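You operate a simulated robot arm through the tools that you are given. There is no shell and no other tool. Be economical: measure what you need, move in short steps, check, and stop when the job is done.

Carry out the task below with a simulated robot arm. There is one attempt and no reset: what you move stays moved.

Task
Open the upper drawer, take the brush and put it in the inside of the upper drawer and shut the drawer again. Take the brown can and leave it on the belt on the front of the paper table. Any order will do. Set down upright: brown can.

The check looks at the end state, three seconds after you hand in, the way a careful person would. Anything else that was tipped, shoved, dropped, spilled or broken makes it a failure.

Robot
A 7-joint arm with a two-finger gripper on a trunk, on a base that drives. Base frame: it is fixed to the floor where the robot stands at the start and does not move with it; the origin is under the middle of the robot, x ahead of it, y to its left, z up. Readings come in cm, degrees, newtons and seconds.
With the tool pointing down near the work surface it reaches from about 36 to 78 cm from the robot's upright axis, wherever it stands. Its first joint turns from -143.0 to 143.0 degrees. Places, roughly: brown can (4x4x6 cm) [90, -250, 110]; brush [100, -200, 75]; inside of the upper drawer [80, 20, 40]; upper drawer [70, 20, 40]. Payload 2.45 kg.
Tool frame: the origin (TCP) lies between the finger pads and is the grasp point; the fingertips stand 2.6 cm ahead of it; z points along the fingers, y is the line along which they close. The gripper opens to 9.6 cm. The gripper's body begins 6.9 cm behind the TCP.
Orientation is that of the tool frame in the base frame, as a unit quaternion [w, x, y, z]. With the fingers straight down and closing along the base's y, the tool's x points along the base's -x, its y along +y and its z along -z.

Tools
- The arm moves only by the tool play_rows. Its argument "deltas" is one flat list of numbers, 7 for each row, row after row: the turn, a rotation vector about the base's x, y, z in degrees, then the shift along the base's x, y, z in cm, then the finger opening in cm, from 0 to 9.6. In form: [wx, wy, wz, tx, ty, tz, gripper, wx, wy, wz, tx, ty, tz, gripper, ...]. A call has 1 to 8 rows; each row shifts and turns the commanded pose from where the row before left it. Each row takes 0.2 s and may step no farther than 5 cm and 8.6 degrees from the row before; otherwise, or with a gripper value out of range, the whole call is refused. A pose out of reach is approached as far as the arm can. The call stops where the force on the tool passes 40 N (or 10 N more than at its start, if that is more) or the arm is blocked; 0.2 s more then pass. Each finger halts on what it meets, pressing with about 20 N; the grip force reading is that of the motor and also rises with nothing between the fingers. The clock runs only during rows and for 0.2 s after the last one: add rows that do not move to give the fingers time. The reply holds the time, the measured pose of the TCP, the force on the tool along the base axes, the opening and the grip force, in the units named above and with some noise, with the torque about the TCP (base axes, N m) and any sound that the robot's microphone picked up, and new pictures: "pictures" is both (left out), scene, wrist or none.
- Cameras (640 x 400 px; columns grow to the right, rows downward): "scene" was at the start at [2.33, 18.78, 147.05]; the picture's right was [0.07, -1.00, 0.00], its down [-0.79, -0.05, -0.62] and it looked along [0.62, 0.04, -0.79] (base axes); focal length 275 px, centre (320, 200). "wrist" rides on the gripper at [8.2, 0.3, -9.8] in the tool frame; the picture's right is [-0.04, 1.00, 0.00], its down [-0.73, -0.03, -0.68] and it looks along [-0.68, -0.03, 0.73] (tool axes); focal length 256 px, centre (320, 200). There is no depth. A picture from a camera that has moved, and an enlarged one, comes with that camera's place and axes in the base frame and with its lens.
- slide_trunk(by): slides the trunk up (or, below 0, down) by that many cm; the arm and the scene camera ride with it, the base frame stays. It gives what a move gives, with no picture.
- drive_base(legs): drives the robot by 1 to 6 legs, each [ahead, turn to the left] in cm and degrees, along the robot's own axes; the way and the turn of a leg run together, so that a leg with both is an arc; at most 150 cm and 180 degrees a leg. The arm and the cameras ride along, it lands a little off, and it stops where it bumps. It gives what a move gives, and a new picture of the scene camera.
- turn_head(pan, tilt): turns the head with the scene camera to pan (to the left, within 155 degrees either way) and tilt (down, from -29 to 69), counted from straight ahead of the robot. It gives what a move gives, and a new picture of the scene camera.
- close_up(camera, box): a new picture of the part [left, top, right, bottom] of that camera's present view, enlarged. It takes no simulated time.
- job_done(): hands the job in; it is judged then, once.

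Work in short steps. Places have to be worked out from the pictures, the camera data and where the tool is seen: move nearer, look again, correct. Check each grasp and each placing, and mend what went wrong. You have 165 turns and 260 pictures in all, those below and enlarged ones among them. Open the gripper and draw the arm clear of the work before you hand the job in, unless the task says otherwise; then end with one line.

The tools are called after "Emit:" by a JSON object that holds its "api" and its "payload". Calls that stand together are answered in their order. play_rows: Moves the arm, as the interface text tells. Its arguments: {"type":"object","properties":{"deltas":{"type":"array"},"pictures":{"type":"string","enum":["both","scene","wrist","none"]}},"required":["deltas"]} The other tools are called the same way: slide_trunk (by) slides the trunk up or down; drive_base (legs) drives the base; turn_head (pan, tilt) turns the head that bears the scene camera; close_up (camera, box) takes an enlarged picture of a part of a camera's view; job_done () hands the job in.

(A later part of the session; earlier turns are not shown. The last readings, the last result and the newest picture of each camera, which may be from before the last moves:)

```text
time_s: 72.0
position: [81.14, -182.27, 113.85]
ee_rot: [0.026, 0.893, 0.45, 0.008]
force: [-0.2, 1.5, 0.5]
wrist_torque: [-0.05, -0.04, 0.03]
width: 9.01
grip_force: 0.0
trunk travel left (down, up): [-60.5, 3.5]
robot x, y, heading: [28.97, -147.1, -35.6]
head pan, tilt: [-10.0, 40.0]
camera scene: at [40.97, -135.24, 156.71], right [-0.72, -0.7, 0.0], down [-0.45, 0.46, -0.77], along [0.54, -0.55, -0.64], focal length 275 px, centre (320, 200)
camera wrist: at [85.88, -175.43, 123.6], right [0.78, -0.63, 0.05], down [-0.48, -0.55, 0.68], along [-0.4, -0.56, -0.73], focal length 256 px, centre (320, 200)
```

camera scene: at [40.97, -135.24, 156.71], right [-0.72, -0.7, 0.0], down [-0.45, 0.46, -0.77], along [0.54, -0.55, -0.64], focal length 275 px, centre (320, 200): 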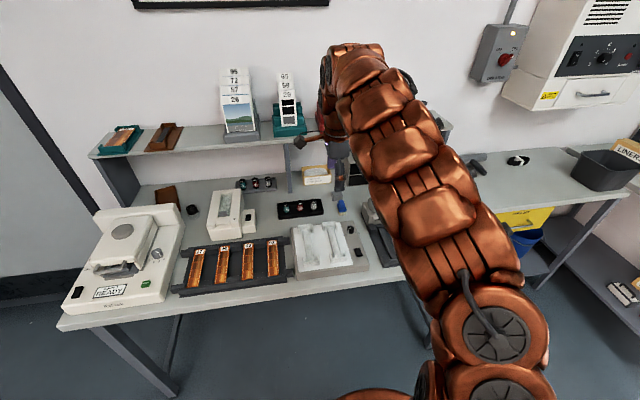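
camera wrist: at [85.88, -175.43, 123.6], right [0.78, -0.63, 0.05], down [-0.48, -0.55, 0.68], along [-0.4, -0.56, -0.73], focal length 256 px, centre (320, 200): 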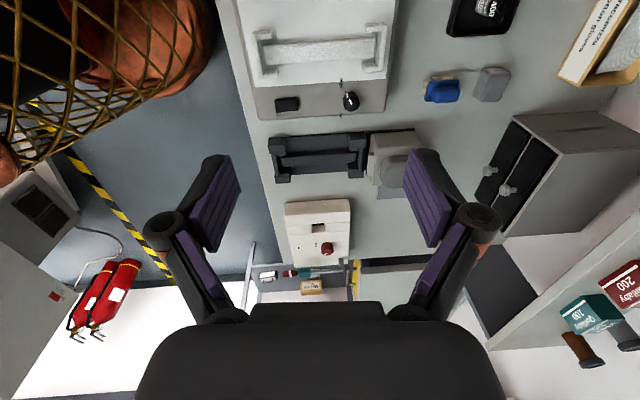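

Good view. I look closely at the small items near the blue thing for the brush.

Emit:
{"api": "close_up", "payload": {"camera": "wrist", "box": [400, 0, 640, 150]}}

Emit:
{"api": "close_up", "payload": {"camera": "scene", "box": [140, 160, 400, 290]}}

```text
2.67 times, centred on (520, 75) of wrist
camera zoom: at [85.88, -175.43, 123.6], right [0.78, -0.63, 0.05], down [-0.48, -0.55, 0.68], along [-0.4, -0.56, -0.73], focal length 683 px, centre (-213, 533)
```

zoom: 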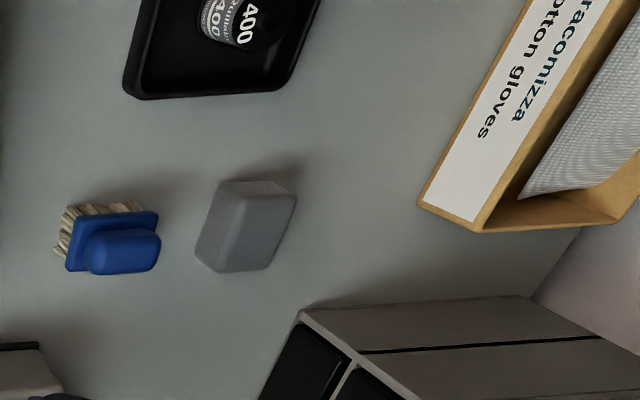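

```text
2.46 times, centred on (270, 225) of scene
camera zoom: at [40.97, -135.24, 156.71], right [-0.72, -0.7, 0.0], down [-0.45, 0.46, -0.77], along [0.54, -0.55, -0.64], focal length 678 px, centre (443, 138)
```

zoom: 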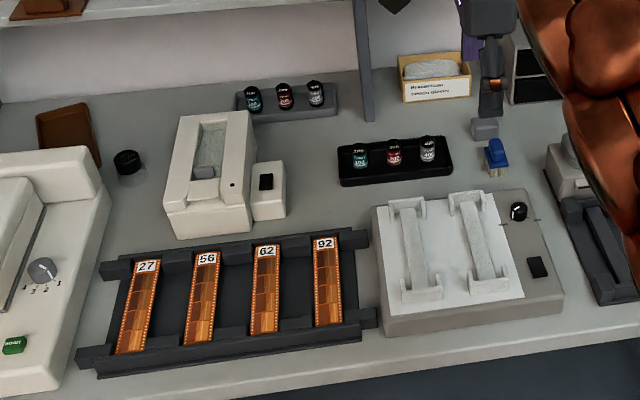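

The blue brush stands bristles-down at about (93, -201, 83), long axis pointing inward. I turn the gripper 90° so it closes across the short side, level it, then drive 12 cm closer.

Emit:
{"api": "play_rows", "payload": {"deltas": [1.0, 1.4, 8, 0, 0, 0, 9, 0.8, 1.1, 8, 0, 0, 0, 9, 0, 0, 8.4, 0, 0, 0, 9, 0, 0, 8.4, 0, 0, 0, 9, 0, 0, 8.4, 0, 0, 0, 9, 0, 0, 8.4, 0, 0, 0, 9, 0, 0, 8.4, 0, 0, 0, 9, 0, 0, 8.4, 0, 0, 0, 9], "pictures": "none"}}

Emit:
{"api": "play_rows", "payload": {"deltas": [0, 0, 8, 0, 0, 0, 9, 0, 0, 8, 0, 0, 0, 9, 0, 0, 7.6, 0, 0, 0, 9], "pictures": "none"}}

Emit:
{"api": "drive_base", "payload": {"legs": [[12, 0]]}}

Emit:
{"api": "play_rows", "payload": {"deltas": [0, 0, 0, 0, 0, 0, 9]}}

```text
time_s: 73.8
position: [81.19, -182.33, 113.85]
ee_rot: [0.001, 0.499, 0.866, 0.001]
force: [0.4, 0.7, 0.6]
wrist_torque: [0.0, 0.0, -0.03]
width: 8.97
grip_force: 0.1
trunk travel left (down, up): [-60.5, 3.5]
robot x, y, heading: [28.27, -147.14, -35.7]
head pan, tilt: [-10.0, 40.0]
```

```text
time_s: 74.6
position: [81.2, -182.3, 113.82]
ee_rot: [0.0, 0.311, 0.95, 0.0]
force: [0.6, -0.6, 0.5]
wrist_torque: [-0.01, -0.01, -0.02]
width: 9.01
grip_force: 0.1
trunk travel left (down, up): [-60.5, 3.5]
robot x, y, heading: [28.65, -146.88, -35.7]
head pan, tilt: [-10.0, 40.0]
```

```text
time_s: 75.9
position: [90.88, -189.39, 114.03]
ee_rot: [0.002, 0.313, 0.95, 0.0]
force: [0.8, 0.3, -0.6]
wrist_torque: [-0.02, -0.01, -0.02]
width: 9.0
grip_force: 0.2
trunk travel left (down, up): [-60.5, 3.5]
robot x, y, heading: [38.8, -154.1, -36.0]
head pan, tilt: [-10.0, 40.0]
camera scene: at [50.75, -142.31, 156.72], right [-0.72, -0.7, 0.0], down [-0.45, 0.46, -0.77], along [0.53, -0.55, -0.64], focal length 275 px, centre (320, 200)
```

scene: 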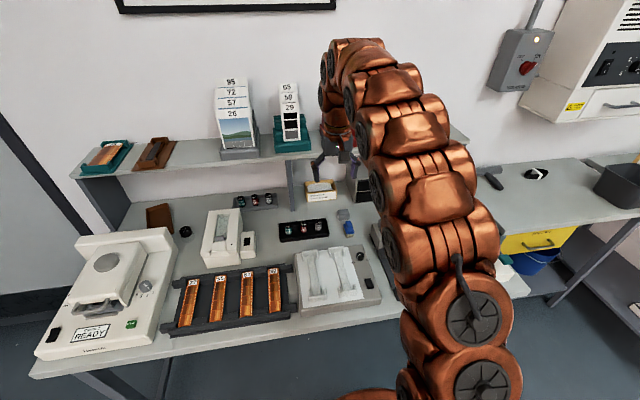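

```text
time_s: 76.3
position: [90.9, -189.23, 113.99]
ee_rot: [0.001, 0.312, 0.95, 0.0]
force: [0.2, -0.9, 1.1]
wrist_torque: [0.0, -0.03, -0.02]
width: 8.99
grip_force: 0.2
trunk travel left (down, up): [-60.5, 3.5]
robot x, y, heading: [38.72, -154.15, -35.7]
head pan, tilt: [-10.0, 40.0]
camera scene: at [50.78, -142.33, 156.72], right [-0.72, -0.7, 0.0], down [-0.45, 0.46, -0.77], along [0.53, -0.55, -0.64], focal length 275 px, centre (320, 200)
camera wrist: at [84.55, -184.2, 123.74], right [0.63, 0.78, 0.0], down [0.57, -0.46, 0.68], along [0.53, -0.42, -0.73], focal length 256 px, centre (320, 200)
```

scene: 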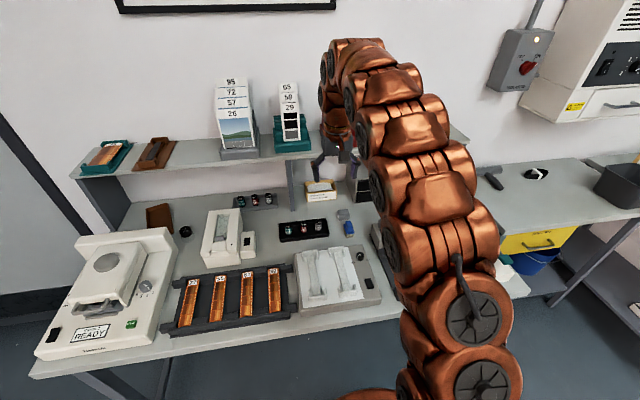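
wrist: 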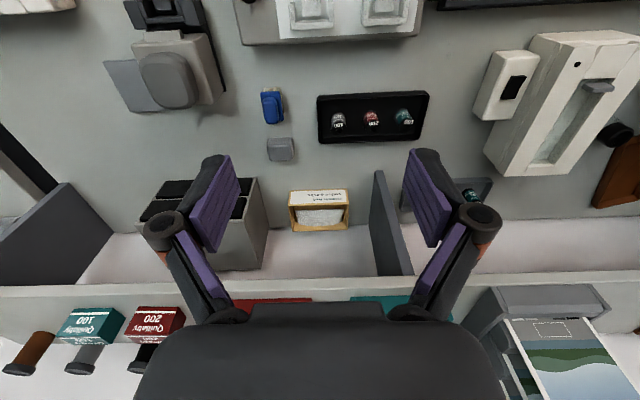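

Both cameras agree on the brush at about (93.2, -200.7). I move above it and descend to z≈98.

Emit:
{"api": "play_rows", "payload": {"deltas": [0, 0, 0, 0.6, -2.9, -3, 9.5, 0, 0, 0, 0.6, -2.9, -3.2, 9.5, 0, 0, 0, 0.5, -2.8, -3.3, 9.5, 0, 0, 0, 0.5, -2.8, -3.3, 9.5, 0, 0, 0, 0, 0, -3.2, 9.5], "pictures": "both"}}

```text
time_s: 77.5
position: [93.1, -200.75, 97.91]
ee_rot: [0.002, 0.313, 0.95, 0.002]
force: [0.0, 0.0, 0.1]
wrist_torque: [0.0, -0.01, -0.02]
width: 9.48
grip_force: 0.1
trunk travel left (down, up): [-60.5, 3.5]
robot x, y, heading: [38.21, -153.69, -35.7]
head pan, tilt: [-10.0, 40.0]
camera scene: at [50.76, -142.33, 156.72], right [-0.72, -0.7, 0.0], down [-0.45, 0.46, -0.77], along [0.53, -0.55, -0.64], focal length 275 px, centre (320, 200)
camera wrist: at [86.62, -195.63, 107.71], right [0.63, 0.78, 0.0], down [0.57, -0.46, 0.68], along [0.53, -0.42, -0.73], focal length 256 px, centre (320, 200)
```

scene: 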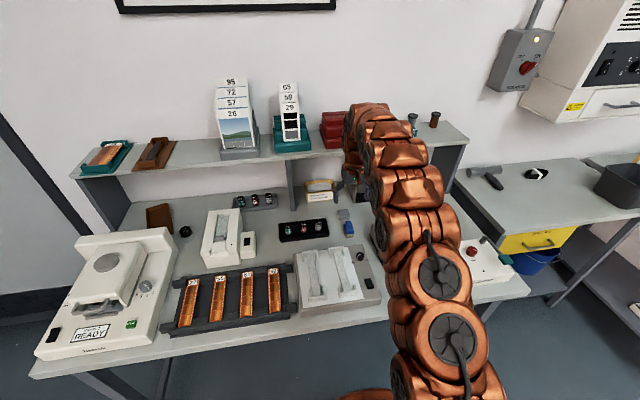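
wrist: 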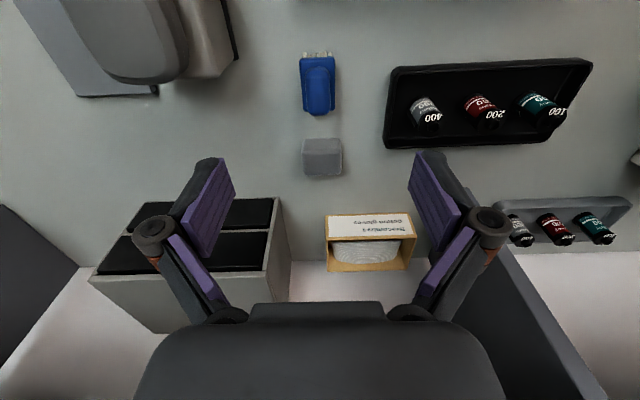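

The brush is centred below the gripper. I descend to z≈89 and look again.

Emit:
{"api": "play_rows", "payload": {"deltas": [0, 0, 0, 0.1, -0.1, -3, 9.5, 0, 0, 0, 0.2, -0.1, -3, 9.5, 0, 0, 0, 0.1, 0, -3, 9.5], "pictures": "wrist"}}

```text
time_s: 78.3
position: [93.45, -201.03, 88.89]
ee_rot: [0.001, 0.313, 0.95, 0.001]
force: [0.4, 0.4, 1.1]
wrist_torque: [0.01, -0.05, -0.01]
width: 9.51
grip_force: 0.0
trunk travel left (down, up): [-60.5, 3.5]
robot x, y, heading: [38.64, -154.13, -35.7]
head pan, tilt: [-10.0, 40.0]
camera wrist: at [87.05, -195.75, 98.72], right [0.63, 0.78, 0.0], down [0.57, -0.46, 0.68], along [0.53, -0.42, -0.73], focal length 256 px, centre (320, 200)
```

wrist: 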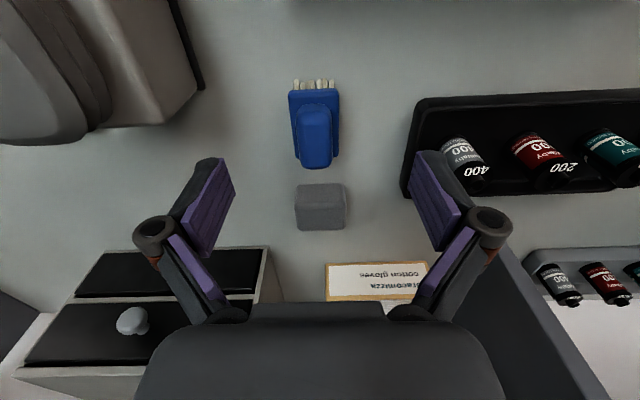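

The brush body is at z≈82, nearly on-axis. I descend to z≈84.5 and check.

Emit:
{"api": "play_rows", "payload": {"deltas": [0, 0, 0, 0, -0.3, -1.5, 9.5, 0, 0, 0, 0, 0, -1.5, 9.5, 0, 0, 0, 0, 0, -1.4, 9.5], "pictures": "both"}}

```text
time_s: 79.1
position: [93.52, -201.2, 84.57]
ee_rot: [0.002, 0.312, 0.95, 0.0]
force: [-0.1, 0.0, 0.1]
wrist_torque: [0.0, -0.01, -0.02]
width: 9.52
grip_force: 0.0
trunk travel left (down, up): [-60.5, 3.5]
robot x, y, heading: [38.65, -153.81, -35.7]
head pan, tilt: [-10.0, 40.0]
camera scene: at [50.77, -142.33, 156.72], right [-0.72, -0.7, 0.0], down [-0.45, 0.46, -0.77], along [0.53, -0.55, -0.64], focal length 275 px, centre (320, 200)
camera wrist: at [87.1, -196.08, 94.36], right [0.63, 0.78, 0.0], down [0.57, -0.46, 0.68], along [0.53, -0.42, -0.73], focal length 256 px, centre (320, 200)
```

scene: 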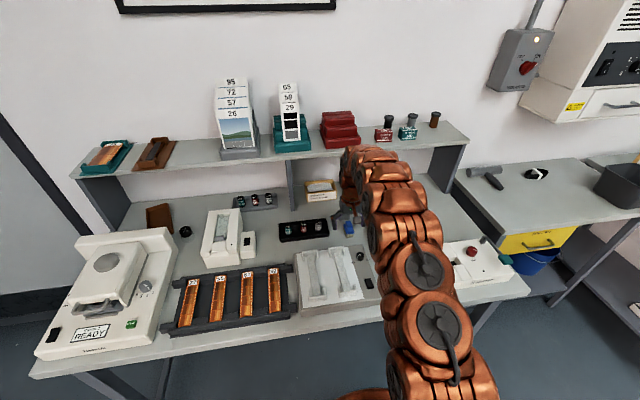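
wrist: 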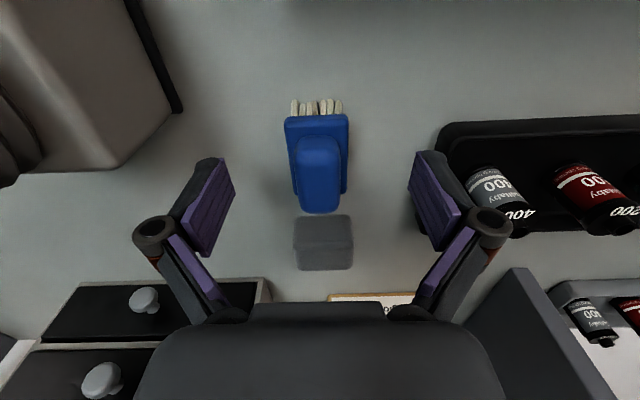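

The film tray is near the left finger, so I narrow the opening to 6 cm, then descend 2.5 cm.

Emit:
{"api": "play_rows", "payload": {"deltas": [0, 0, 0, 0, 0, 0, 6, 0, 0, 0, 0, 0, 0, 6, 0, 0, 0, 0, 0, -0.8, 6, 0, 0, 0, 0, 0, -0.8, 6, 0, 0, 0, 0, 0, -0.7, 6], "pictures": "wrist"}}

```text
time_s: 80.3
position: [93.51, -201.37, 82.22]
ee_rot: [0.001, 0.313, 0.95, 0.001]
force: [-1.2, 1.1, 2.3]
wrist_torque: [-0.07, 0.09, -0.09]
width: 6.04
grip_force: 0.2
trunk travel left (down, up): [-60.5, 3.5]
robot x, y, heading: [38.31, -154.14, -35.5]
head pan, tilt: [-10.0, 40.0]
camera wrist: at [87.09, -196.04, 92.06], right [0.63, 0.78, 0.0], down [0.57, -0.46, 0.68], along [0.53, -0.42, -0.73], focal length 256 px, centre (320, 200)
```

wrist: 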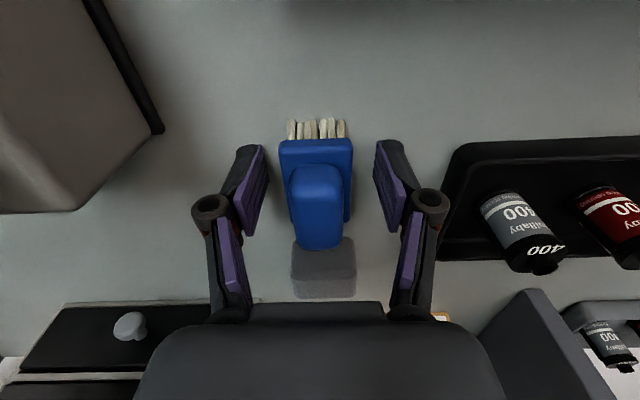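

The brush sits between the finger pads. I close on it.

Emit:
{"api": "play_rows", "payload": {"deltas": [0, 0, 0, 0, 0, -0.3, 6, 0, 0, 0, 0, 0, 0, 3.5, 0, 0, 0, 0, 0, 0, 1.5, 0, 0, 0, 0, 0, 0, 1, 0, 0, 0, 0, 0, 0, 1, 0, 0, 0, 0, 0, 0, 1], "pictures": "wrist"}}

```text
time_s: 81.0
position: [93.7, -201.55, 82.6]
ee_rot: [0.008, 0.313, 0.95, -0.002]
force: [-3.1, -2.2, 30.9]
wrist_torque: [0.11, 0.48, 0.06]
width: 3.04
grip_force: 20.6
trunk travel left (down, up): [-60.5, 3.5]
robot x, y, heading: [38.4, -154.26, -35.6]
head pan, tilt: [-10.0, 40.0]
stopped in row 3: the force on the tool passed its limit at 42 N (the readings are from after the stop); the commanded pose is now the measured one
camera wrist: at [87.14, -196.3, 92.3], right [0.63, 0.78, 0.0], down [0.56, -0.45, 0.69], along [0.54, -0.43, -0.72], focal length 256 px, centre (320, 200)
```

wrist: 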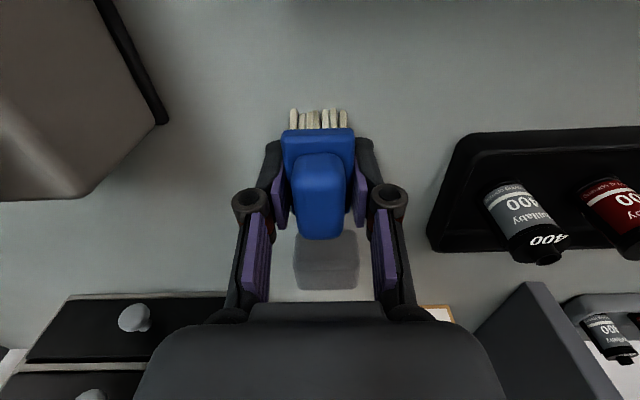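

The fingertips touched the table while closing, but the brush is gripped (3.0 cm). I ease upward while holding and lift.

Emit:
{"api": "play_rows", "payload": {"deltas": [0, 0, 0, 0, 0, 0.5, 1, 0, 0, 0, 0, 0, 0.3, 1, 0, 0, 0, 0, 0, 1.5, 1, 0, 0, 0, 0, 0, 2, 1, 0, 0, 0, 0, 0, 3, 1], "pictures": "wrist"}}

```text
time_s: 82.2
position: [93.68, -201.33, 89.42]
ee_rot: [0.003, 0.314, 0.95, 0.001]
force: [0.4, 0.0, -0.3]
wrist_torque: [-0.02, 0.01, 0.01]
width: 3.0
grip_force: 19.9
trunk travel left (down, up): [-60.5, 3.5]
robot x, y, heading: [38.44, -154.19, -35.9]
head pan, tilt: [-10.0, 40.0]
camera wrist: at [87.18, -196.18, 99.27], right [0.63, 0.78, 0.0], down [0.57, -0.46, 0.68], along [0.53, -0.43, -0.73], focal length 256 px, centre (320, 200)
```

wrist: 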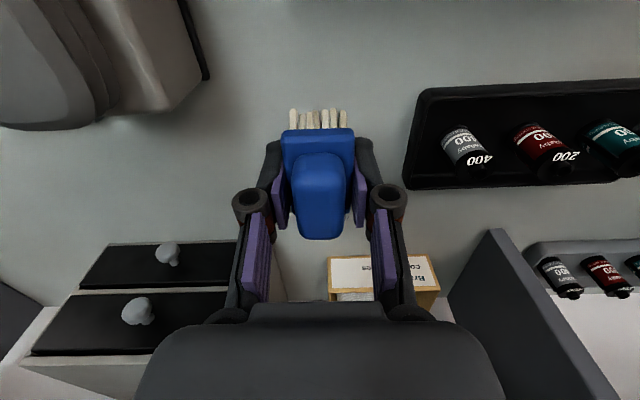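

Brush secured. I raise it to z≈112, retract the arm, and back away from the bench.

Emit:
{"api": "play_rows", "payload": {"deltas": [0, 0, 0, 0, 0, 4.5, 1, 0, 0, 0, 0, 0, 4.5, 1, 0, 0, 0, 0, 0, 4.5, 1, 0, 0, 0, -2, 3.3, 3, 1, 0, 0, 0, -2, 3.3, 3, 1, 0, 0, 0, -2, 3.3, 3, 1, 0, 0, 0, -2, 3.3, 0, 1], "pictures": "wrist"}}

Emit:
{"api": "drive_base", "payload": {"legs": [[-25, 0], [0, 151.6], [56.3, 0], [0, -62.4]]}}

Emit:
{"api": "turn_head", "payload": {"pan": 0, "tilt": 45}}

```text
time_s: 83.8
position: [85.62, -188.25, 111.81]
ee_rot: [0.002, 0.315, 0.949, 0.0]
force: [1.2, -0.7, -0.1]
wrist_torque: [0.06, 0.02, 0.02]
width: 2.99
grip_force: 19.4
trunk travel left (down, up): [-60.5, 3.5]
robot x, y, heading: [38.61, -153.95, -35.9]
head pan, tilt: [-10.0, 40.0]
camera wrist: at [79.12, -183.01, 121.64], right [0.63, 0.78, 0.0], down [0.57, -0.46, 0.68], along [0.53, -0.43, -0.73], focal length 256 px, centre (320, 200)
```

wrist: 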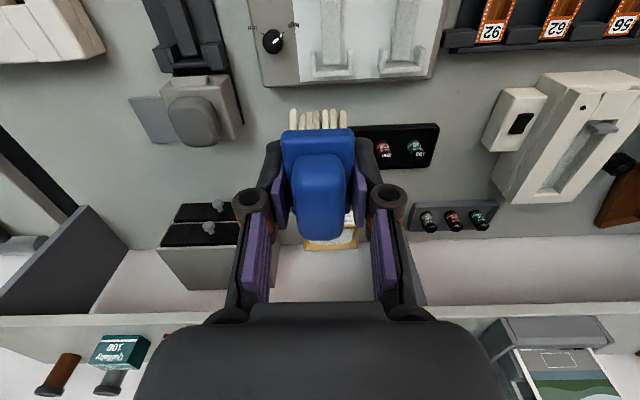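

```text
time_s: 97.3
position: [28.87, -42.56, 111.91]
ee_rot: [0.004, -0.443, 0.897, 0.003]
force: [-0.5, 0.5, -0.1]
wrist_torque: [-0.01, 0.0, 0.05]
width: 3.01
grip_force: 19.8
trunk travel left (down, up): [-60.5, 3.5]
robot x, y, heading: [-6.04, -89.47, 53.2]
head pan, tilt: [-10.0, 40.0]
camera scene: at [-17.72, -76.33, 156.72], right [0.69, -0.73, 0.0], down [-0.47, -0.44, -0.77], along [0.56, 0.53, -0.64], focal length 275 px, centre (320, 200)
```

scene: 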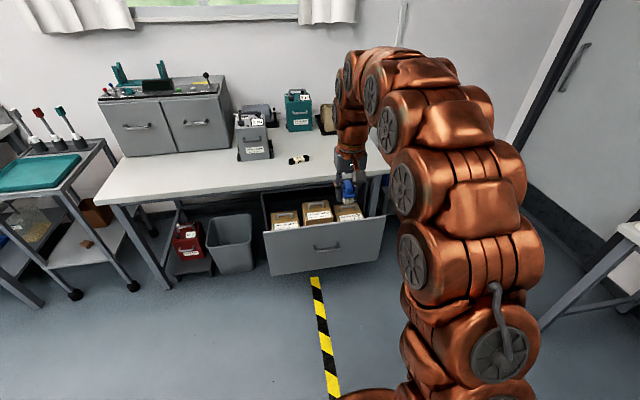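

```text
time_s: 98.1
position: [28.9, -42.46, 111.97]
ee_rot: [0.002, -0.443, 0.897, 0.002]
force: [0.2, 0.3, -0.2]
wrist_torque: [0.0, 0.0, 0.0]
width: 3.01
grip_force: 20.2
trunk travel left (down, up): [-60.5, 3.5]
robot x, y, heading: [-5.67, -89.02, 53.2]
head pan, tilt: [0.0, 45.0]
camera scene: at [-19.05, -75.64, 155.99], right [0.8, -0.6, 0.0], down [-0.42, -0.57, -0.71], along [0.42, 0.57, -0.71], focal length 275 px, centre (320, 200)
```

scene: 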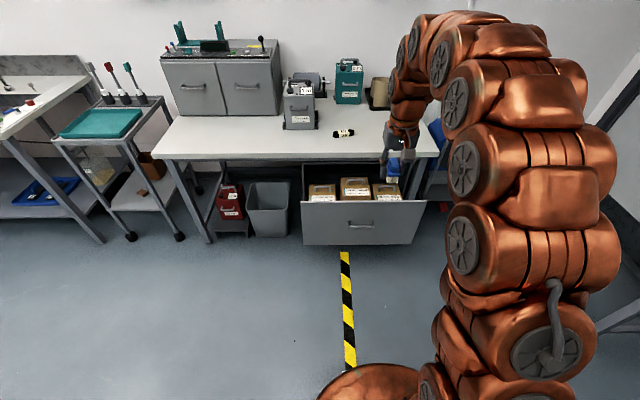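

The open drawer holds three boxes. I drive 30 cm closer to look into it with the wrist camera.

Emit:
{"api": "drive_base", "payload": {"legs": [[30, 0]]}}

Emit:
{"api": "play_rows", "payload": {"deltas": [0, 0, 0, 0, 0, 0, 1], "pictures": "wrist"}}

Emit:
{"api": "turn_head", "payload": {"pan": -10, "tilt": 62}}

```text
time_s: 100.1
position: [46.79, -18.53, 111.94]
ee_rot: [0.003, -0.443, 0.896, 0.003]
force: [-0.5, 0.6, -0.4]
wrist_torque: [0.03, 0.01, 0.01]
width: 3.03
grip_force: 20.0
trunk travel left (down, up): [-60.5, 3.5]
robot x, y, heading: [11.56, -65.01, 53.0]
head pan, tilt: [0.0, 45.0]
camera scene: at [-1.15, -51.59, 155.99], right [0.8, -0.6, 0.0], down [-0.42, -0.57, -0.71], along [0.42, 0.57, -0.71], focal length 275 px, centre (320, 200)
```

scene: 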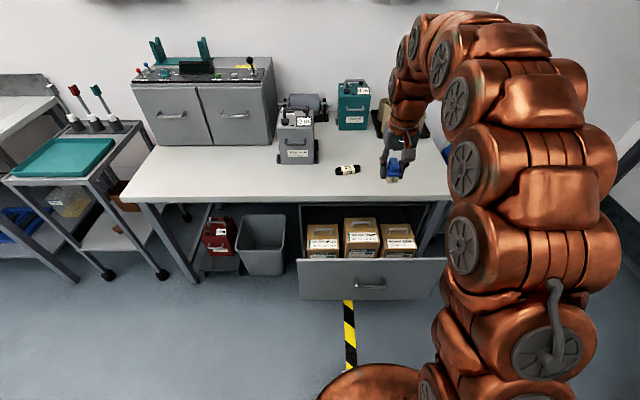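

```text
time_s: 100.5
position: [46.75, -18.45, 111.89]
ee_rot: [0.003, -0.443, 0.897, 0.003]
force: [-0.9, -0.4, 0.1]
wrist_torque: [-0.01, 0.04, -0.04]
width: 2.98
grip_force: 20.3
trunk travel left (down, up): [-60.5, 3.5]
robot x, y, heading: [11.75, -64.78, 53.2]
head pan, tilt: [0.0, 45.0]
camera wrist: at [41.49, -24.71, 121.68], right [-0.77, 0.64, 0.0], down [0.47, 0.56, 0.68], along [0.44, 0.53, -0.73], focal length 256 px, centre (320, 200)
```

wrist: 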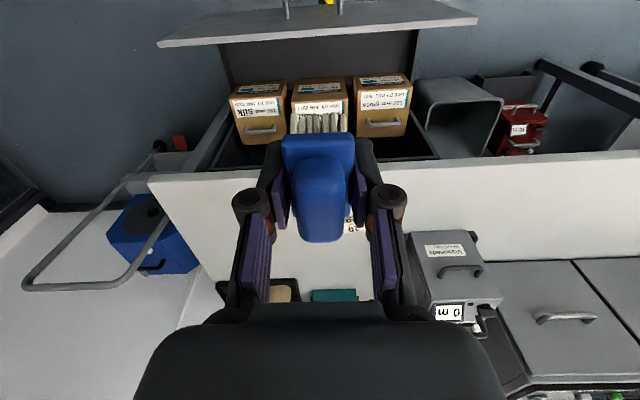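

```text
time_s: 101.3
position: [46.74, -18.46, 111.95]
ee_rot: [0.002, -0.443, 0.896, 0.002]
force: [-0.4, 0.6, 0.3]
wrist_torque: [-0.01, 0.0, -0.01]
width: 3.0
grip_force: 19.8
trunk travel left (down, up): [-60.5, 3.5]
robot x, y, heading: [11.72, -64.94, 53.5]
head pan, tilt: [-10.0, 62.0]
camera scene: at [-1.32, -53.68, 153.82], right [0.69, -0.73, 0.0], down [-0.64, -0.61, -0.47], along [0.34, 0.32, -0.88], focal length 275 px, centre (320, 200)
```

scene: 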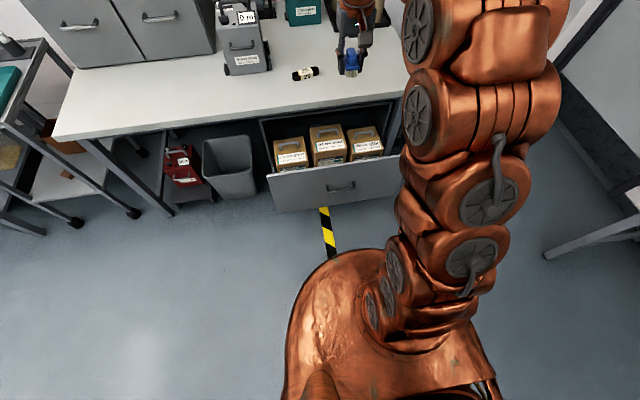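

There is a roughly 12 cm free pocket on the drawer floor between the front panel and the boxes. I move the hand over it and yaw -90° so the camera side stays clear of the panel.

Emit:
{"api": "play_rows", "payload": {"deltas": [0, 0, -8.5, 1.3, 1.7, 0, 1, 0, 0, -8.5, 1.3, 1.7, 0, 1, 0, 0, -8.5, 1.2, 1.7, 0, 1, 0, 0, -8.5, 1.2, 1.6, 0, 1, 0, 0, -8.5, 0, 0, 0, 1, 0, 0, -8.5, 0, 0, 0, 1, 0, 0, -8.5, 0, 0, 0, 1, 0, 0, -8.5, 0, 0, 0, 1], "pictures": "none"}}

Emit:
{"api": "play_rows", "payload": {"deltas": [0, 0, -8, 0, 0, 0, 1, 0, 0, -8, 0, 0, 0, 1, 0, 0, -5, 0, 0, 0, 1], "pictures": "wrist"}}

```text
time_s: 103.1
position: [51.69, -11.77, 112.03]
ee_rot: [0.004, 0.135, 0.991, 0.001]
force: [0.1, 0.0, 0.1]
wrist_torque: [0.02, -0.03, 0.0]
width: 3.0
grip_force: 20.1
trunk travel left (down, up): [-60.5, 3.5]
robot x, y, heading: [11.76, -65.21, 53.5]
head pan, tilt: [-10.0, 62.0]
```

```text
time_s: 103.9
position: [51.67, -11.74, 111.89]
ee_rot: [0.004, 0.313, 0.95, 0.0]
force: [0.4, -0.6, 0.8]
wrist_torque: [0.0, -0.02, -0.02]
width: 3.04
grip_force: 20.3
trunk travel left (down, up): [-60.5, 3.5]
robot x, y, heading: [12.13, -65.11, 53.5]
head pan, tilt: [-10.0, 62.0]
camera wrist: at [45.34, -6.5, 121.68], right [0.63, 0.78, 0.0], down [0.57, -0.46, 0.68], along [0.53, -0.43, -0.73], focal length 256 px, centre (320, 200)
```

wrist: 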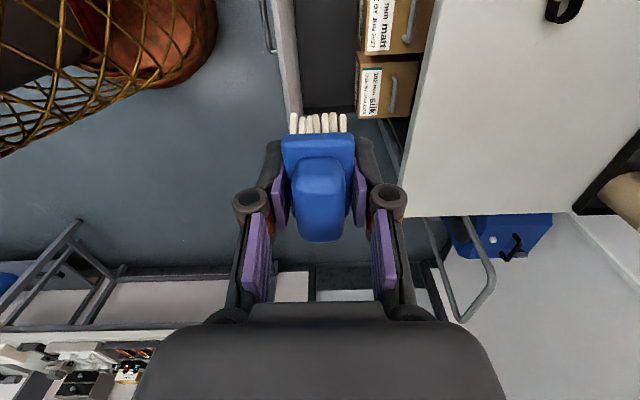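

Looking along the pocket: panel is ~4 cm to one side and the boxes ~10 cm to the other. I shift 2.5 cm inward and lower the trunk.

Emit:
{"api": "play_rows", "payload": {"deltas": [0, 0, 0, 1.5, 2.0, 0, 1], "pictures": "none"}}

Emit:
{"api": "slide_trunk", "payload": {"by": -31}}

Emit:
{"api": "play_rows", "payload": {"deltas": [0, 0, 0, 0, 0, 0, 1], "pictures": "both"}}

```text
time_s: 104.3
position: [53.26, -9.74, 111.95]
ee_rot: [0.004, 0.312, 0.95, -0.001]
force: [0.0, 0.1, 0.6]
wrist_torque: [0.07, -0.02, 0.01]
width: 3.0
grip_force: 19.6
trunk travel left (down, up): [-60.5, 3.5]
robot x, y, heading: [12.03, -64.84, 53.4]
head pan, tilt: [-10.0, 62.0]
```

```text
time_s: 107.4
position: [53.31, -9.65, 80.88]
ee_rot: [0.005, 0.313, 0.95, -0.001]
force: [0.0, 0.3, -0.6]
wrist_torque: [0.02, -0.01, -0.03]
width: 2.99
grip_force: 19.8
trunk travel left (down, up): [-29.5, 34.5]
robot x, y, heading: [11.77, -64.79, 53.1]
head pan, tilt: [-10.0, 62.0]
```

```text
time_s: 107.8
position: [53.21, -9.68, 81.07]
ee_rot: [0.004, 0.313, 0.95, -0.001]
force: [0.1, -0.6, -0.8]
wrist_torque: [0.01, 0.02, 0.01]
width: 3.0
grip_force: 19.8
trunk travel left (down, up): [-29.5, 34.5]
robot x, y, heading: [11.89, -65.17, 53.4]
head pan, tilt: [-10.0, 62.0]
camera scene: at [-1.31, -53.68, 122.82], right [0.69, -0.73, 0.0], down [-0.64, -0.61, -0.47], along [0.34, 0.32, -0.88], focal length 275 px, centre (320, 200)
camera wrist: at [46.82, -4.51, 90.67], right [0.63, 0.78, 0.0], down [0.57, -0.46, 0.68], along [0.54, -0.43, -0.73], focal length 256 px, centre (320, 200)
```

scene: 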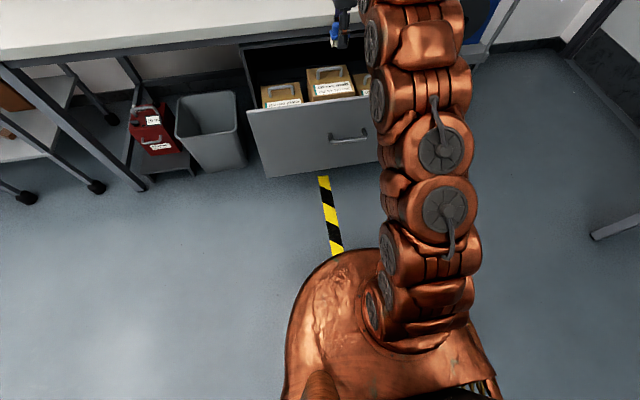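
wrist: 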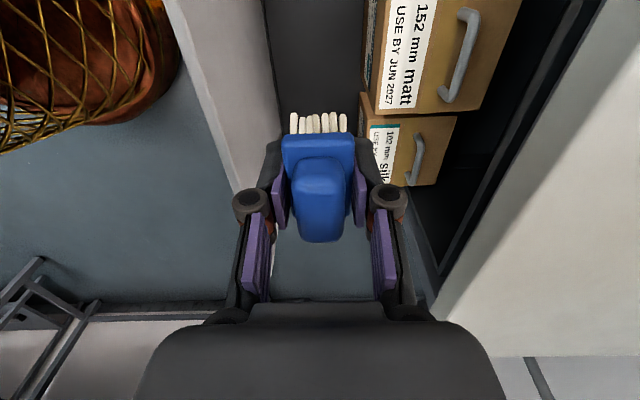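

The pocket looks about 10 cm wide against a 9.8 cm hand body, which is tight. I zoom on the gripper to see its real shape and whether a camera body sticks out.

Emit:
{"api": "turn_head", "payload": {"pan": -15, "tilt": 40}}

Emit:
{"api": "close_up", "payload": {"camera": "scene", "box": [220, 130, 380, 230]}}

```text
time_s: 108.7
position: [53.25, -9.79, 81.01]
ee_rot: [0.005, 0.312, 0.95, -0.001]
force: [-0.3, -1.1, -0.6]
wrist_torque: [0.02, 0.0, 0.02]
width: 3.02
grip_force: 20.2
trunk travel left (down, up): [-29.5, 34.5]
robot x, y, heading: [11.71, -65.14, 53.1]
head pan, tilt: [-15.0, 40.0]
camera scene: at [0.67, -52.83, 125.71], right [0.62, -0.78, 0.0], down [-0.5, -0.4, -0.77], along [0.6, 0.47, -0.64], focal length 275 px, centre (320, 200)
```

scene: 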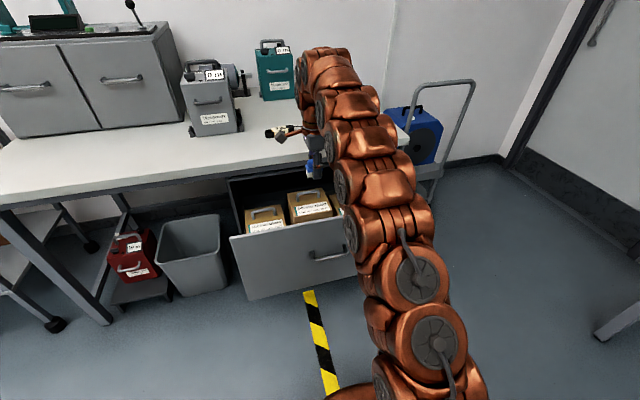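

```text
4.00 times, centred on (300, 180) of scene
camera zoom: at [0.67, -52.83, 125.71], right [0.62, -0.78, 0.0], down [-0.5, -0.4, -0.77], along [0.6, 0.47, -0.64], focal length 1102 px, centre (400, 280)
```

zoom: 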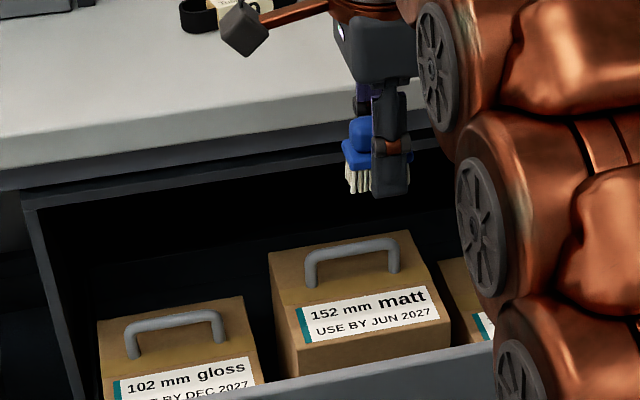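

I re-read the geometry: the light band is the panel's inner face, so the pocket is really ~17 cm wide (n 15–32), floor z≈40, panel top z≈70, and the hand is centred. To keep the forearm above the panel I raise the trunk and reach down with the arm.

Emit:
{"api": "slide_trunk", "payload": {"by": 20}}

Emit:
{"api": "play_rows", "payload": {"deltas": [0, 0, 0, 0, 0, -5, 1, 0, 0, 0, 0, 0, -5, 1, 0, 0, 0, 0, 0, -5, 1, 0, 0, 0, 0, 0, -5, 1, 0, 0, 0, 0, 0, -5, 1], "pictures": "both"}}

```text
time_s: 110.8
position: [53.19, -9.68, 100.95]
ee_rot: [0.005, 0.312, 0.95, 0.0]
force: [-0.1, -0.2, -0.3]
wrist_torque: [0.0, -0.03, 0.03]
width: 2.99
grip_force: 20.2
trunk travel left (down, up): [-49.5, 14.5]
robot x, y, heading: [11.68, -65.26, 53.4]
head pan, tilt: [-15.0, 40.0]
```

```text
time_s: 112.0
position: [53.28, -9.69, 75.94]
ee_rot: [0.005, 0.312, 0.95, 0.0]
force: [0.0, -1.3, 0.3]
wrist_torque: [0.03, -0.02, 0.0]
width: 3.0
grip_force: 20.3
trunk travel left (down, up): [-49.5, 14.5]
robot x, y, heading: [12.23, -65.01, 53.3]
head pan, tilt: [-15.0, 40.0]
camera scene: at [0.65, -52.86, 145.72], right [0.62, -0.78, 0.0], down [-0.5, -0.4, -0.77], along [0.6, 0.48, -0.64], focal length 275 px, centre (320, 200)
camera wrist: at [46.77, -4.48, 85.65], right [0.63, 0.78, 0.0], down [0.57, -0.46, 0.68], along [0.54, -0.43, -0.73], focal length 256 px, centre (320, 200)
```

scene: 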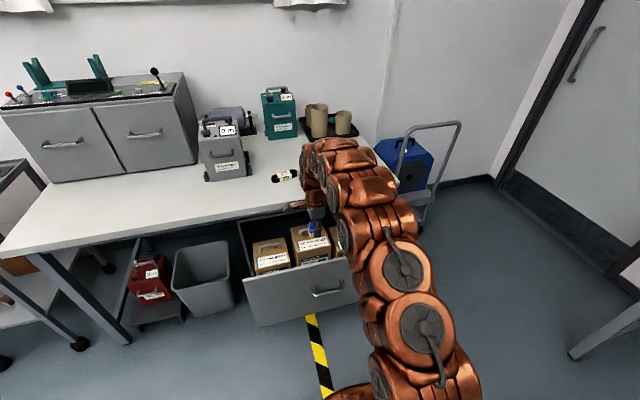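
wrist: 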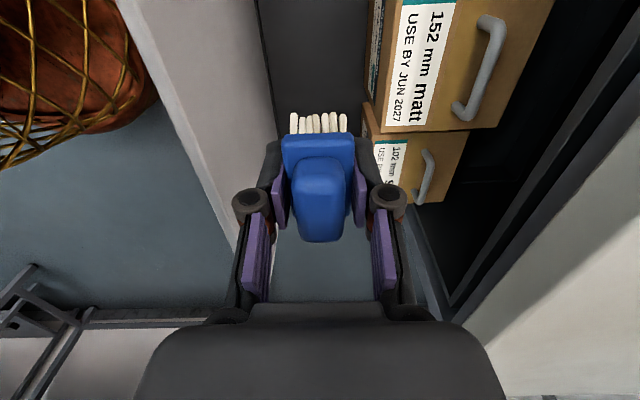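

The floor directly below the brush is the drawer floor. I continue down to z≈58.

Emit:
{"api": "play_rows", "payload": {"deltas": [0, 0, 0, 0, 0, -5, 1, 0, 0, 0, 0, 0, -5, 1, 0, 0, 0, 0, 0, -4, 1, 0, 0, 0, 0, 0, -4, 1], "pictures": "both"}}

Emit:
{"api": "close_up", "payload": {"camera": "scene", "box": [220, 130, 420, 330]}}

```text
time_s: 113.0
position: [53.17, -9.74, 57.82]
ee_rot: [0.005, 0.312, 0.95, -0.001]
force: [0.1, -0.3, 0.3]
wrist_torque: [0.0, -0.02, 0.02]
width: 3.01
grip_force: 20.0
trunk travel left (down, up): [-49.5, 14.5]
robot x, y, heading: [11.78, -65.25, 53.2]
head pan, tilt: [-15.0, 40.0]
camera scene: at [0.66, -52.84, 145.72], right [0.62, -0.78, 0.0], down [-0.5, -0.4, -0.77], along [0.6, 0.48, -0.64], focal length 275 px, centre (320, 200)
camera wrist: at [46.82, -4.52, 67.64], right [0.62, 0.78, 0.0], down [0.57, -0.46, 0.68], along [0.54, -0.43, -0.73], focal length 256 px, centre (320, 200)
```

scene: 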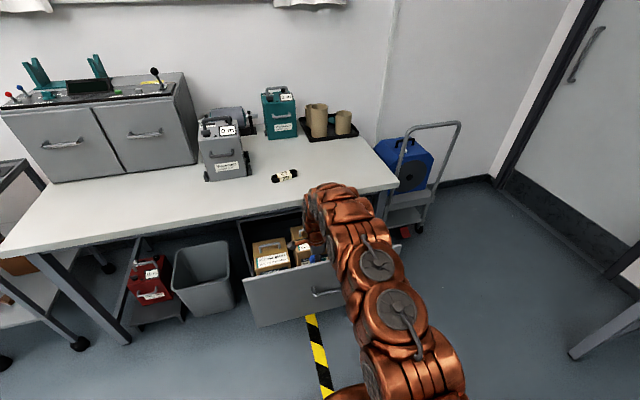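
wrist: 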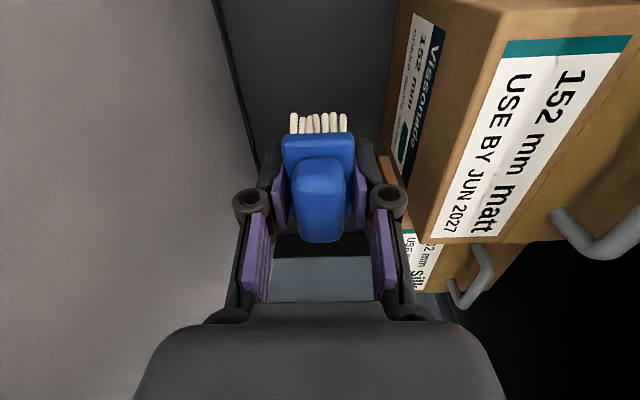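

```text
2.00 times, centred on (320, 230) of scene
camera zoom: at [0.66, -52.84, 145.72], right [0.62, -0.78, 0.0], down [-0.5, -0.4, -0.77], along [0.6, 0.48, -0.64], focal length 551 px, centre (320, 140)
```

zoom: 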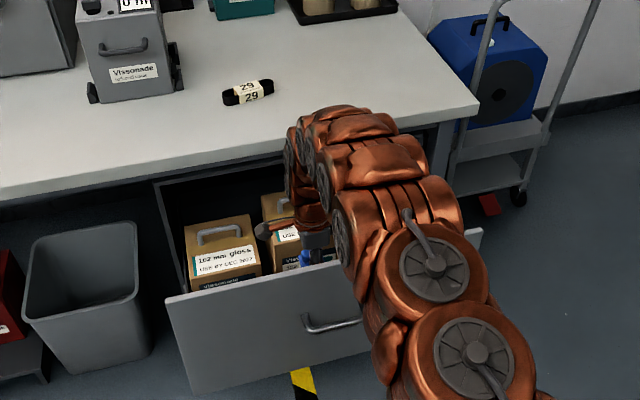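

The hand is centred in the pocket. I lower in small guarded steps with a 0.5 cm shift away from the boxes.

Emit:
{"api": "play_rows", "payload": {"deltas": [0, 0, 0, -0.3, -0.4, -3, 1, 0, 0, 0, 0, 0, -3, 1, 0, 0, 0, 0, 0, -2, 1], "pictures": "both"}}

```text
time_s: 113.8
position: [53.07, -10.21, 49.85]
ee_rot: [0.004, 0.313, 0.95, -0.001]
force: [0.8, 0.4, 0.0]
wrist_torque: [0.02, 0.0, 0.02]
width: 2.99
grip_force: 19.2
trunk travel left (down, up): [-49.5, 14.5]
robot x, y, heading: [11.77, -64.94, 53.2]
head pan, tilt: [-15.0, 40.0]
camera scene: at [0.67, -52.83, 145.72], right [0.62, -0.78, 0.0], down [-0.5, -0.4, -0.77], along [0.6, 0.48, -0.64], focal length 275 px, centre (320, 200)
camera wrist: at [46.59, -4.98, 59.65], right [0.63, 0.78, 0.0], down [0.57, -0.46, 0.68], along [0.54, -0.43, -0.73], focal length 256 px, centre (320, 200)
```

scene: 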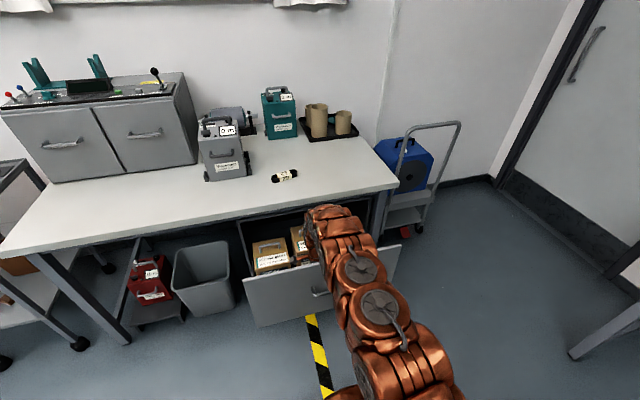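
wrist: 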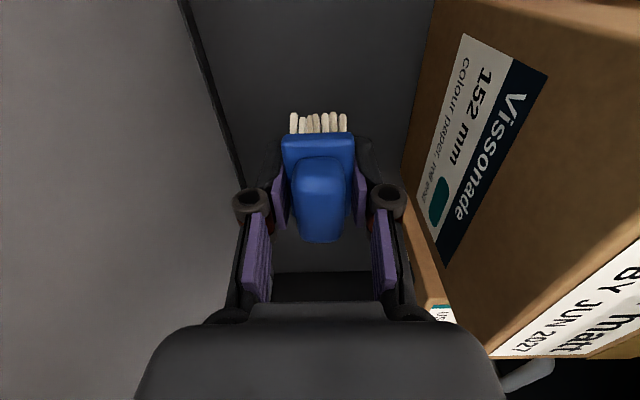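

The forearm seems to pass close above the drawer panel. I raise the trunk the remaining 14 cm so it slopes down steeply, then reach down with the arm.

Emit:
{"api": "slide_trunk", "payload": {"by": 14}}

Emit:
{"api": "play_rows", "payload": {"deltas": [0, 0, 0, 0, 0, -4, 1, 0, 0, 0, 0, 0, -4, 1, 0, 0, 0, 0, 0, -4, 1, 0, 0, 0, 0, 0, -2, 1], "pictures": "scene"}}

Emit:
{"api": "close_up", "payload": {"camera": "scene", "box": [220, 180, 460, 380]}}

```text
time_s: 115.5
position: [52.9, -10.08, 63.93]
ee_rot: [0.005, 0.312, 0.95, 0.0]
force: [-0.1, -0.3, 0.2]
wrist_torque: [0.02, -0.02, -0.04]
width: 2.99
grip_force: 20.0
trunk travel left (down, up): [-63.5, 0.5]
robot x, y, heading: [11.93, -65.09, 53.3]
head pan, tilt: [-15.0, 40.0]
```

```text
time_s: 116.5
position: [52.98, -10.15, 51.94]
ee_rot: [0.004, 0.312, 0.95, 0.001]
force: [1.6, 0.2, -1.1]
wrist_torque: [0.03, 0.04, 0.0]
width: 2.99
grip_force: 20.5
out of reach, approached as far as the arm can: row 4
trunk travel left (down, up): [-63.5, 0.5]
robot x, y, heading: [11.76, -64.76, 53.3]
head pan, tilt: [-15.0, 40.0]
camera scene: at [0.69, -52.85, 159.73], right [0.62, -0.78, 0.0], down [-0.5, -0.4, -0.77], along [0.6, 0.48, -0.64], focal length 275 px, centre (320, 200)
```

scene: 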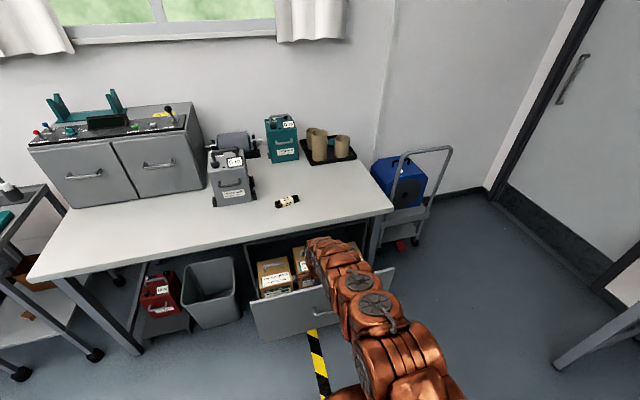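

```text
2.00 times, centred on (340, 280) of scene
camera zoom: at [0.69, -52.85, 159.73], right [0.62, -0.78, 0.0], down [-0.5, -0.4, -0.77], along [0.6, 0.48, -0.64], focal length 551 px, centre (280, 40)
```

zoom: 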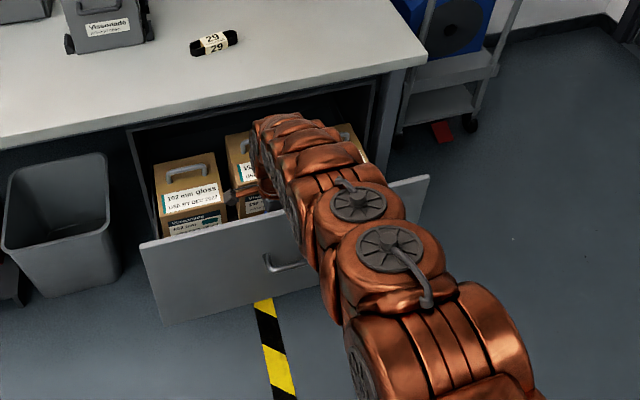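

The arm is fully stretched there. Standing closer will make the arm steeper, so I lift out, retract, and drive 14 cm nearer.

Emit:
{"api": "play_rows", "payload": {"deltas": [0, 0, 0, 0, 0, 5, 1, 0, 0, 0, 0, 0, 5, 1, 0, 0, 0, 0, 0, 5, 1, 0, 0, 0, 0, 0, 5, 1, 0, 0, 0, 0, 0, 5, 1, 0, 0, 0, -2.8, -3.7, 2, 1, 0, 0, 0, -2.8, -3.7, 2, 1, 0, 0, 0, -2.8, -3.8, 2, 1], "pictures": "none"}}

Emit:
{"api": "drive_base", "payload": {"legs": [[14, 0]]}}

Emit:
{"api": "play_rows", "payload": {"deltas": [0, 0, 0, 0, 0, 0, 1], "pictures": "wrist"}}

```text
refused: row 6 steps farther than a row can; nothing moved
```

```text
time_s: 117.8
position: [59.24, -1.81, 50.67]
ee_rot: [-0.002, 0.313, 0.95, -0.018]
force: [1.0, 0.3, 0.1]
wrist_torque: [-0.04, 0.04, 0.02]
width: 3.05
grip_force: 19.9
trunk travel left (down, up): [-63.5, 0.5]
robot x, y, heading: [19.05, -55.07, 53.3]
head pan, tilt: [-15.0, 40.0]
stopped in leg 1: the robot was blocked; the commanded pose is now the measured one
camera scene: at [7.92, -43.1, 159.66], right [0.62, -0.78, 0.0], down [-0.5, -0.4, -0.77], along [0.6, 0.47, -0.64], focal length 275 px, centre (320, 200)
```

scene: 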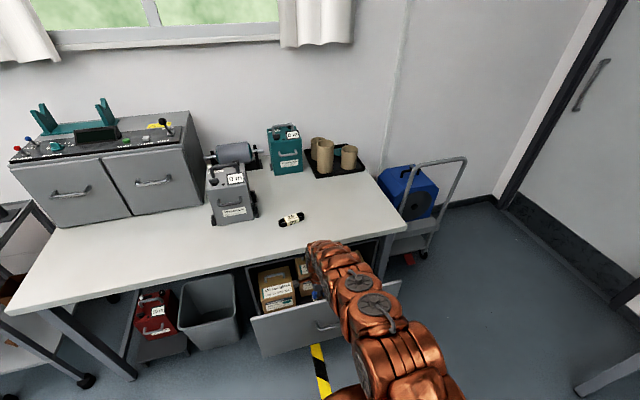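

```text
time_s: 118.2
position: [59.16, -2.02, 50.65]
ee_rot: [-0.002, 0.314, 0.949, -0.018]
force: [0.3, -0.1, -0.1]
wrist_torque: [-0.02, 0.01, 0.01]
width: 3.02
grip_force: 20.3
trunk travel left (down, up): [-63.5, 0.5]
robot x, y, heading: [19.05, -55.23, 53.2]
head pan, tilt: [-15.0, 40.0]
camera wrist: at [53.05, 3.54, 60.47], right [0.63, 0.78, -0.03], down [0.58, -0.44, 0.69], along [0.52, -0.45, -0.73], focal length 256 px, centre (320, 200)
```

wrist: 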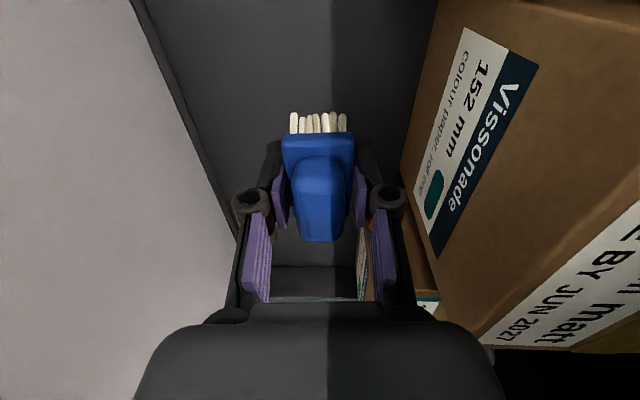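

I should have waited for that refusal: the base drove 12 cm with the hand still in the drawer, pushing the drawer partly in and probably nudging the box. I back the hand 3 cm off the box and inspect.

Emit:
{"api": "play_rows", "payload": {"deltas": [0, 0, 0, -0.9, -1.2, 0, 1, 0, 0, 0, -0.9, -1.2, 0, 1], "pictures": "both"}}

Emit:
{"api": "close_up", "payload": {"camera": "scene", "box": [230, 220, 430, 370]}}

```text
time_s: 118.8
position: [57.64, -4.19, 50.93]
ee_rot: [-0.001, 0.313, 0.95, -0.016]
force: [-0.6, 0.1, -0.7]
wrist_torque: [0.0, 0.01, -0.01]
width: 3.02
grip_force: 20.8
trunk travel left (down, up): [-63.5, 0.5]
robot x, y, heading: [19.15, -55.53, 53.5]
head pan, tilt: [-15.0, 40.0]
camera scene: at [7.94, -43.06, 159.72], right [0.62, -0.78, 0.0], down [-0.5, -0.4, -0.77], along [0.6, 0.47, -0.64], focal length 275 px, centre (320, 200)
camera wrist: at [51.35, 1.3, 60.64], right [0.63, 0.78, -0.03], down [0.58, -0.44, 0.69], along [0.52, -0.45, -0.73], focal length 256 px, centre (320, 200)
```

scene: 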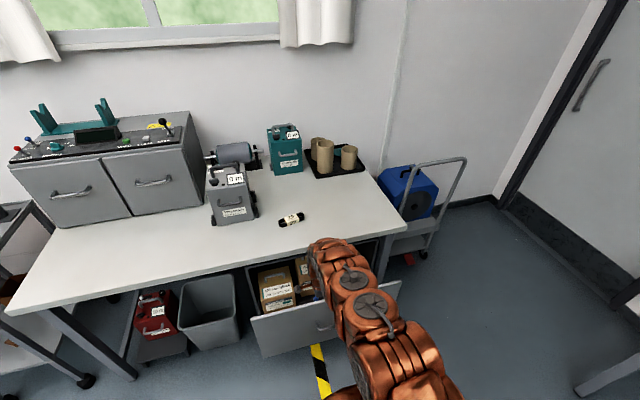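
wrist: 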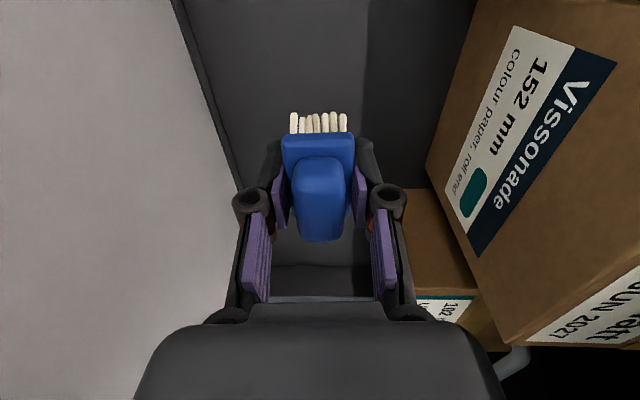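

```text
2.67 times, centred on (330, 295) of scene
camera zoom: at [7.94, -43.06, 159.72], right [0.62, -0.78, 0.0], down [-0.5, -0.4, -0.77], along [0.6, 0.47, -0.64], focal length 734 px, centre (293, -53)
```

zoom: 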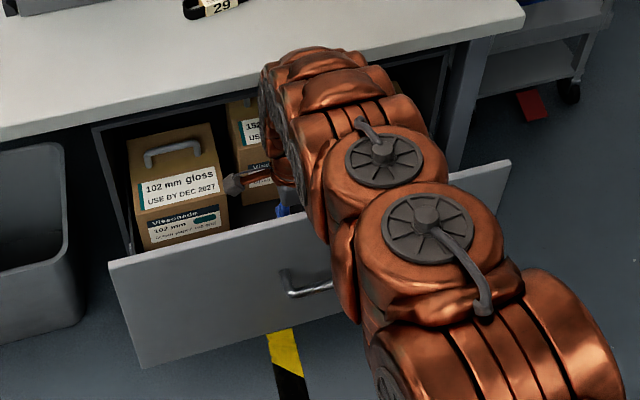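

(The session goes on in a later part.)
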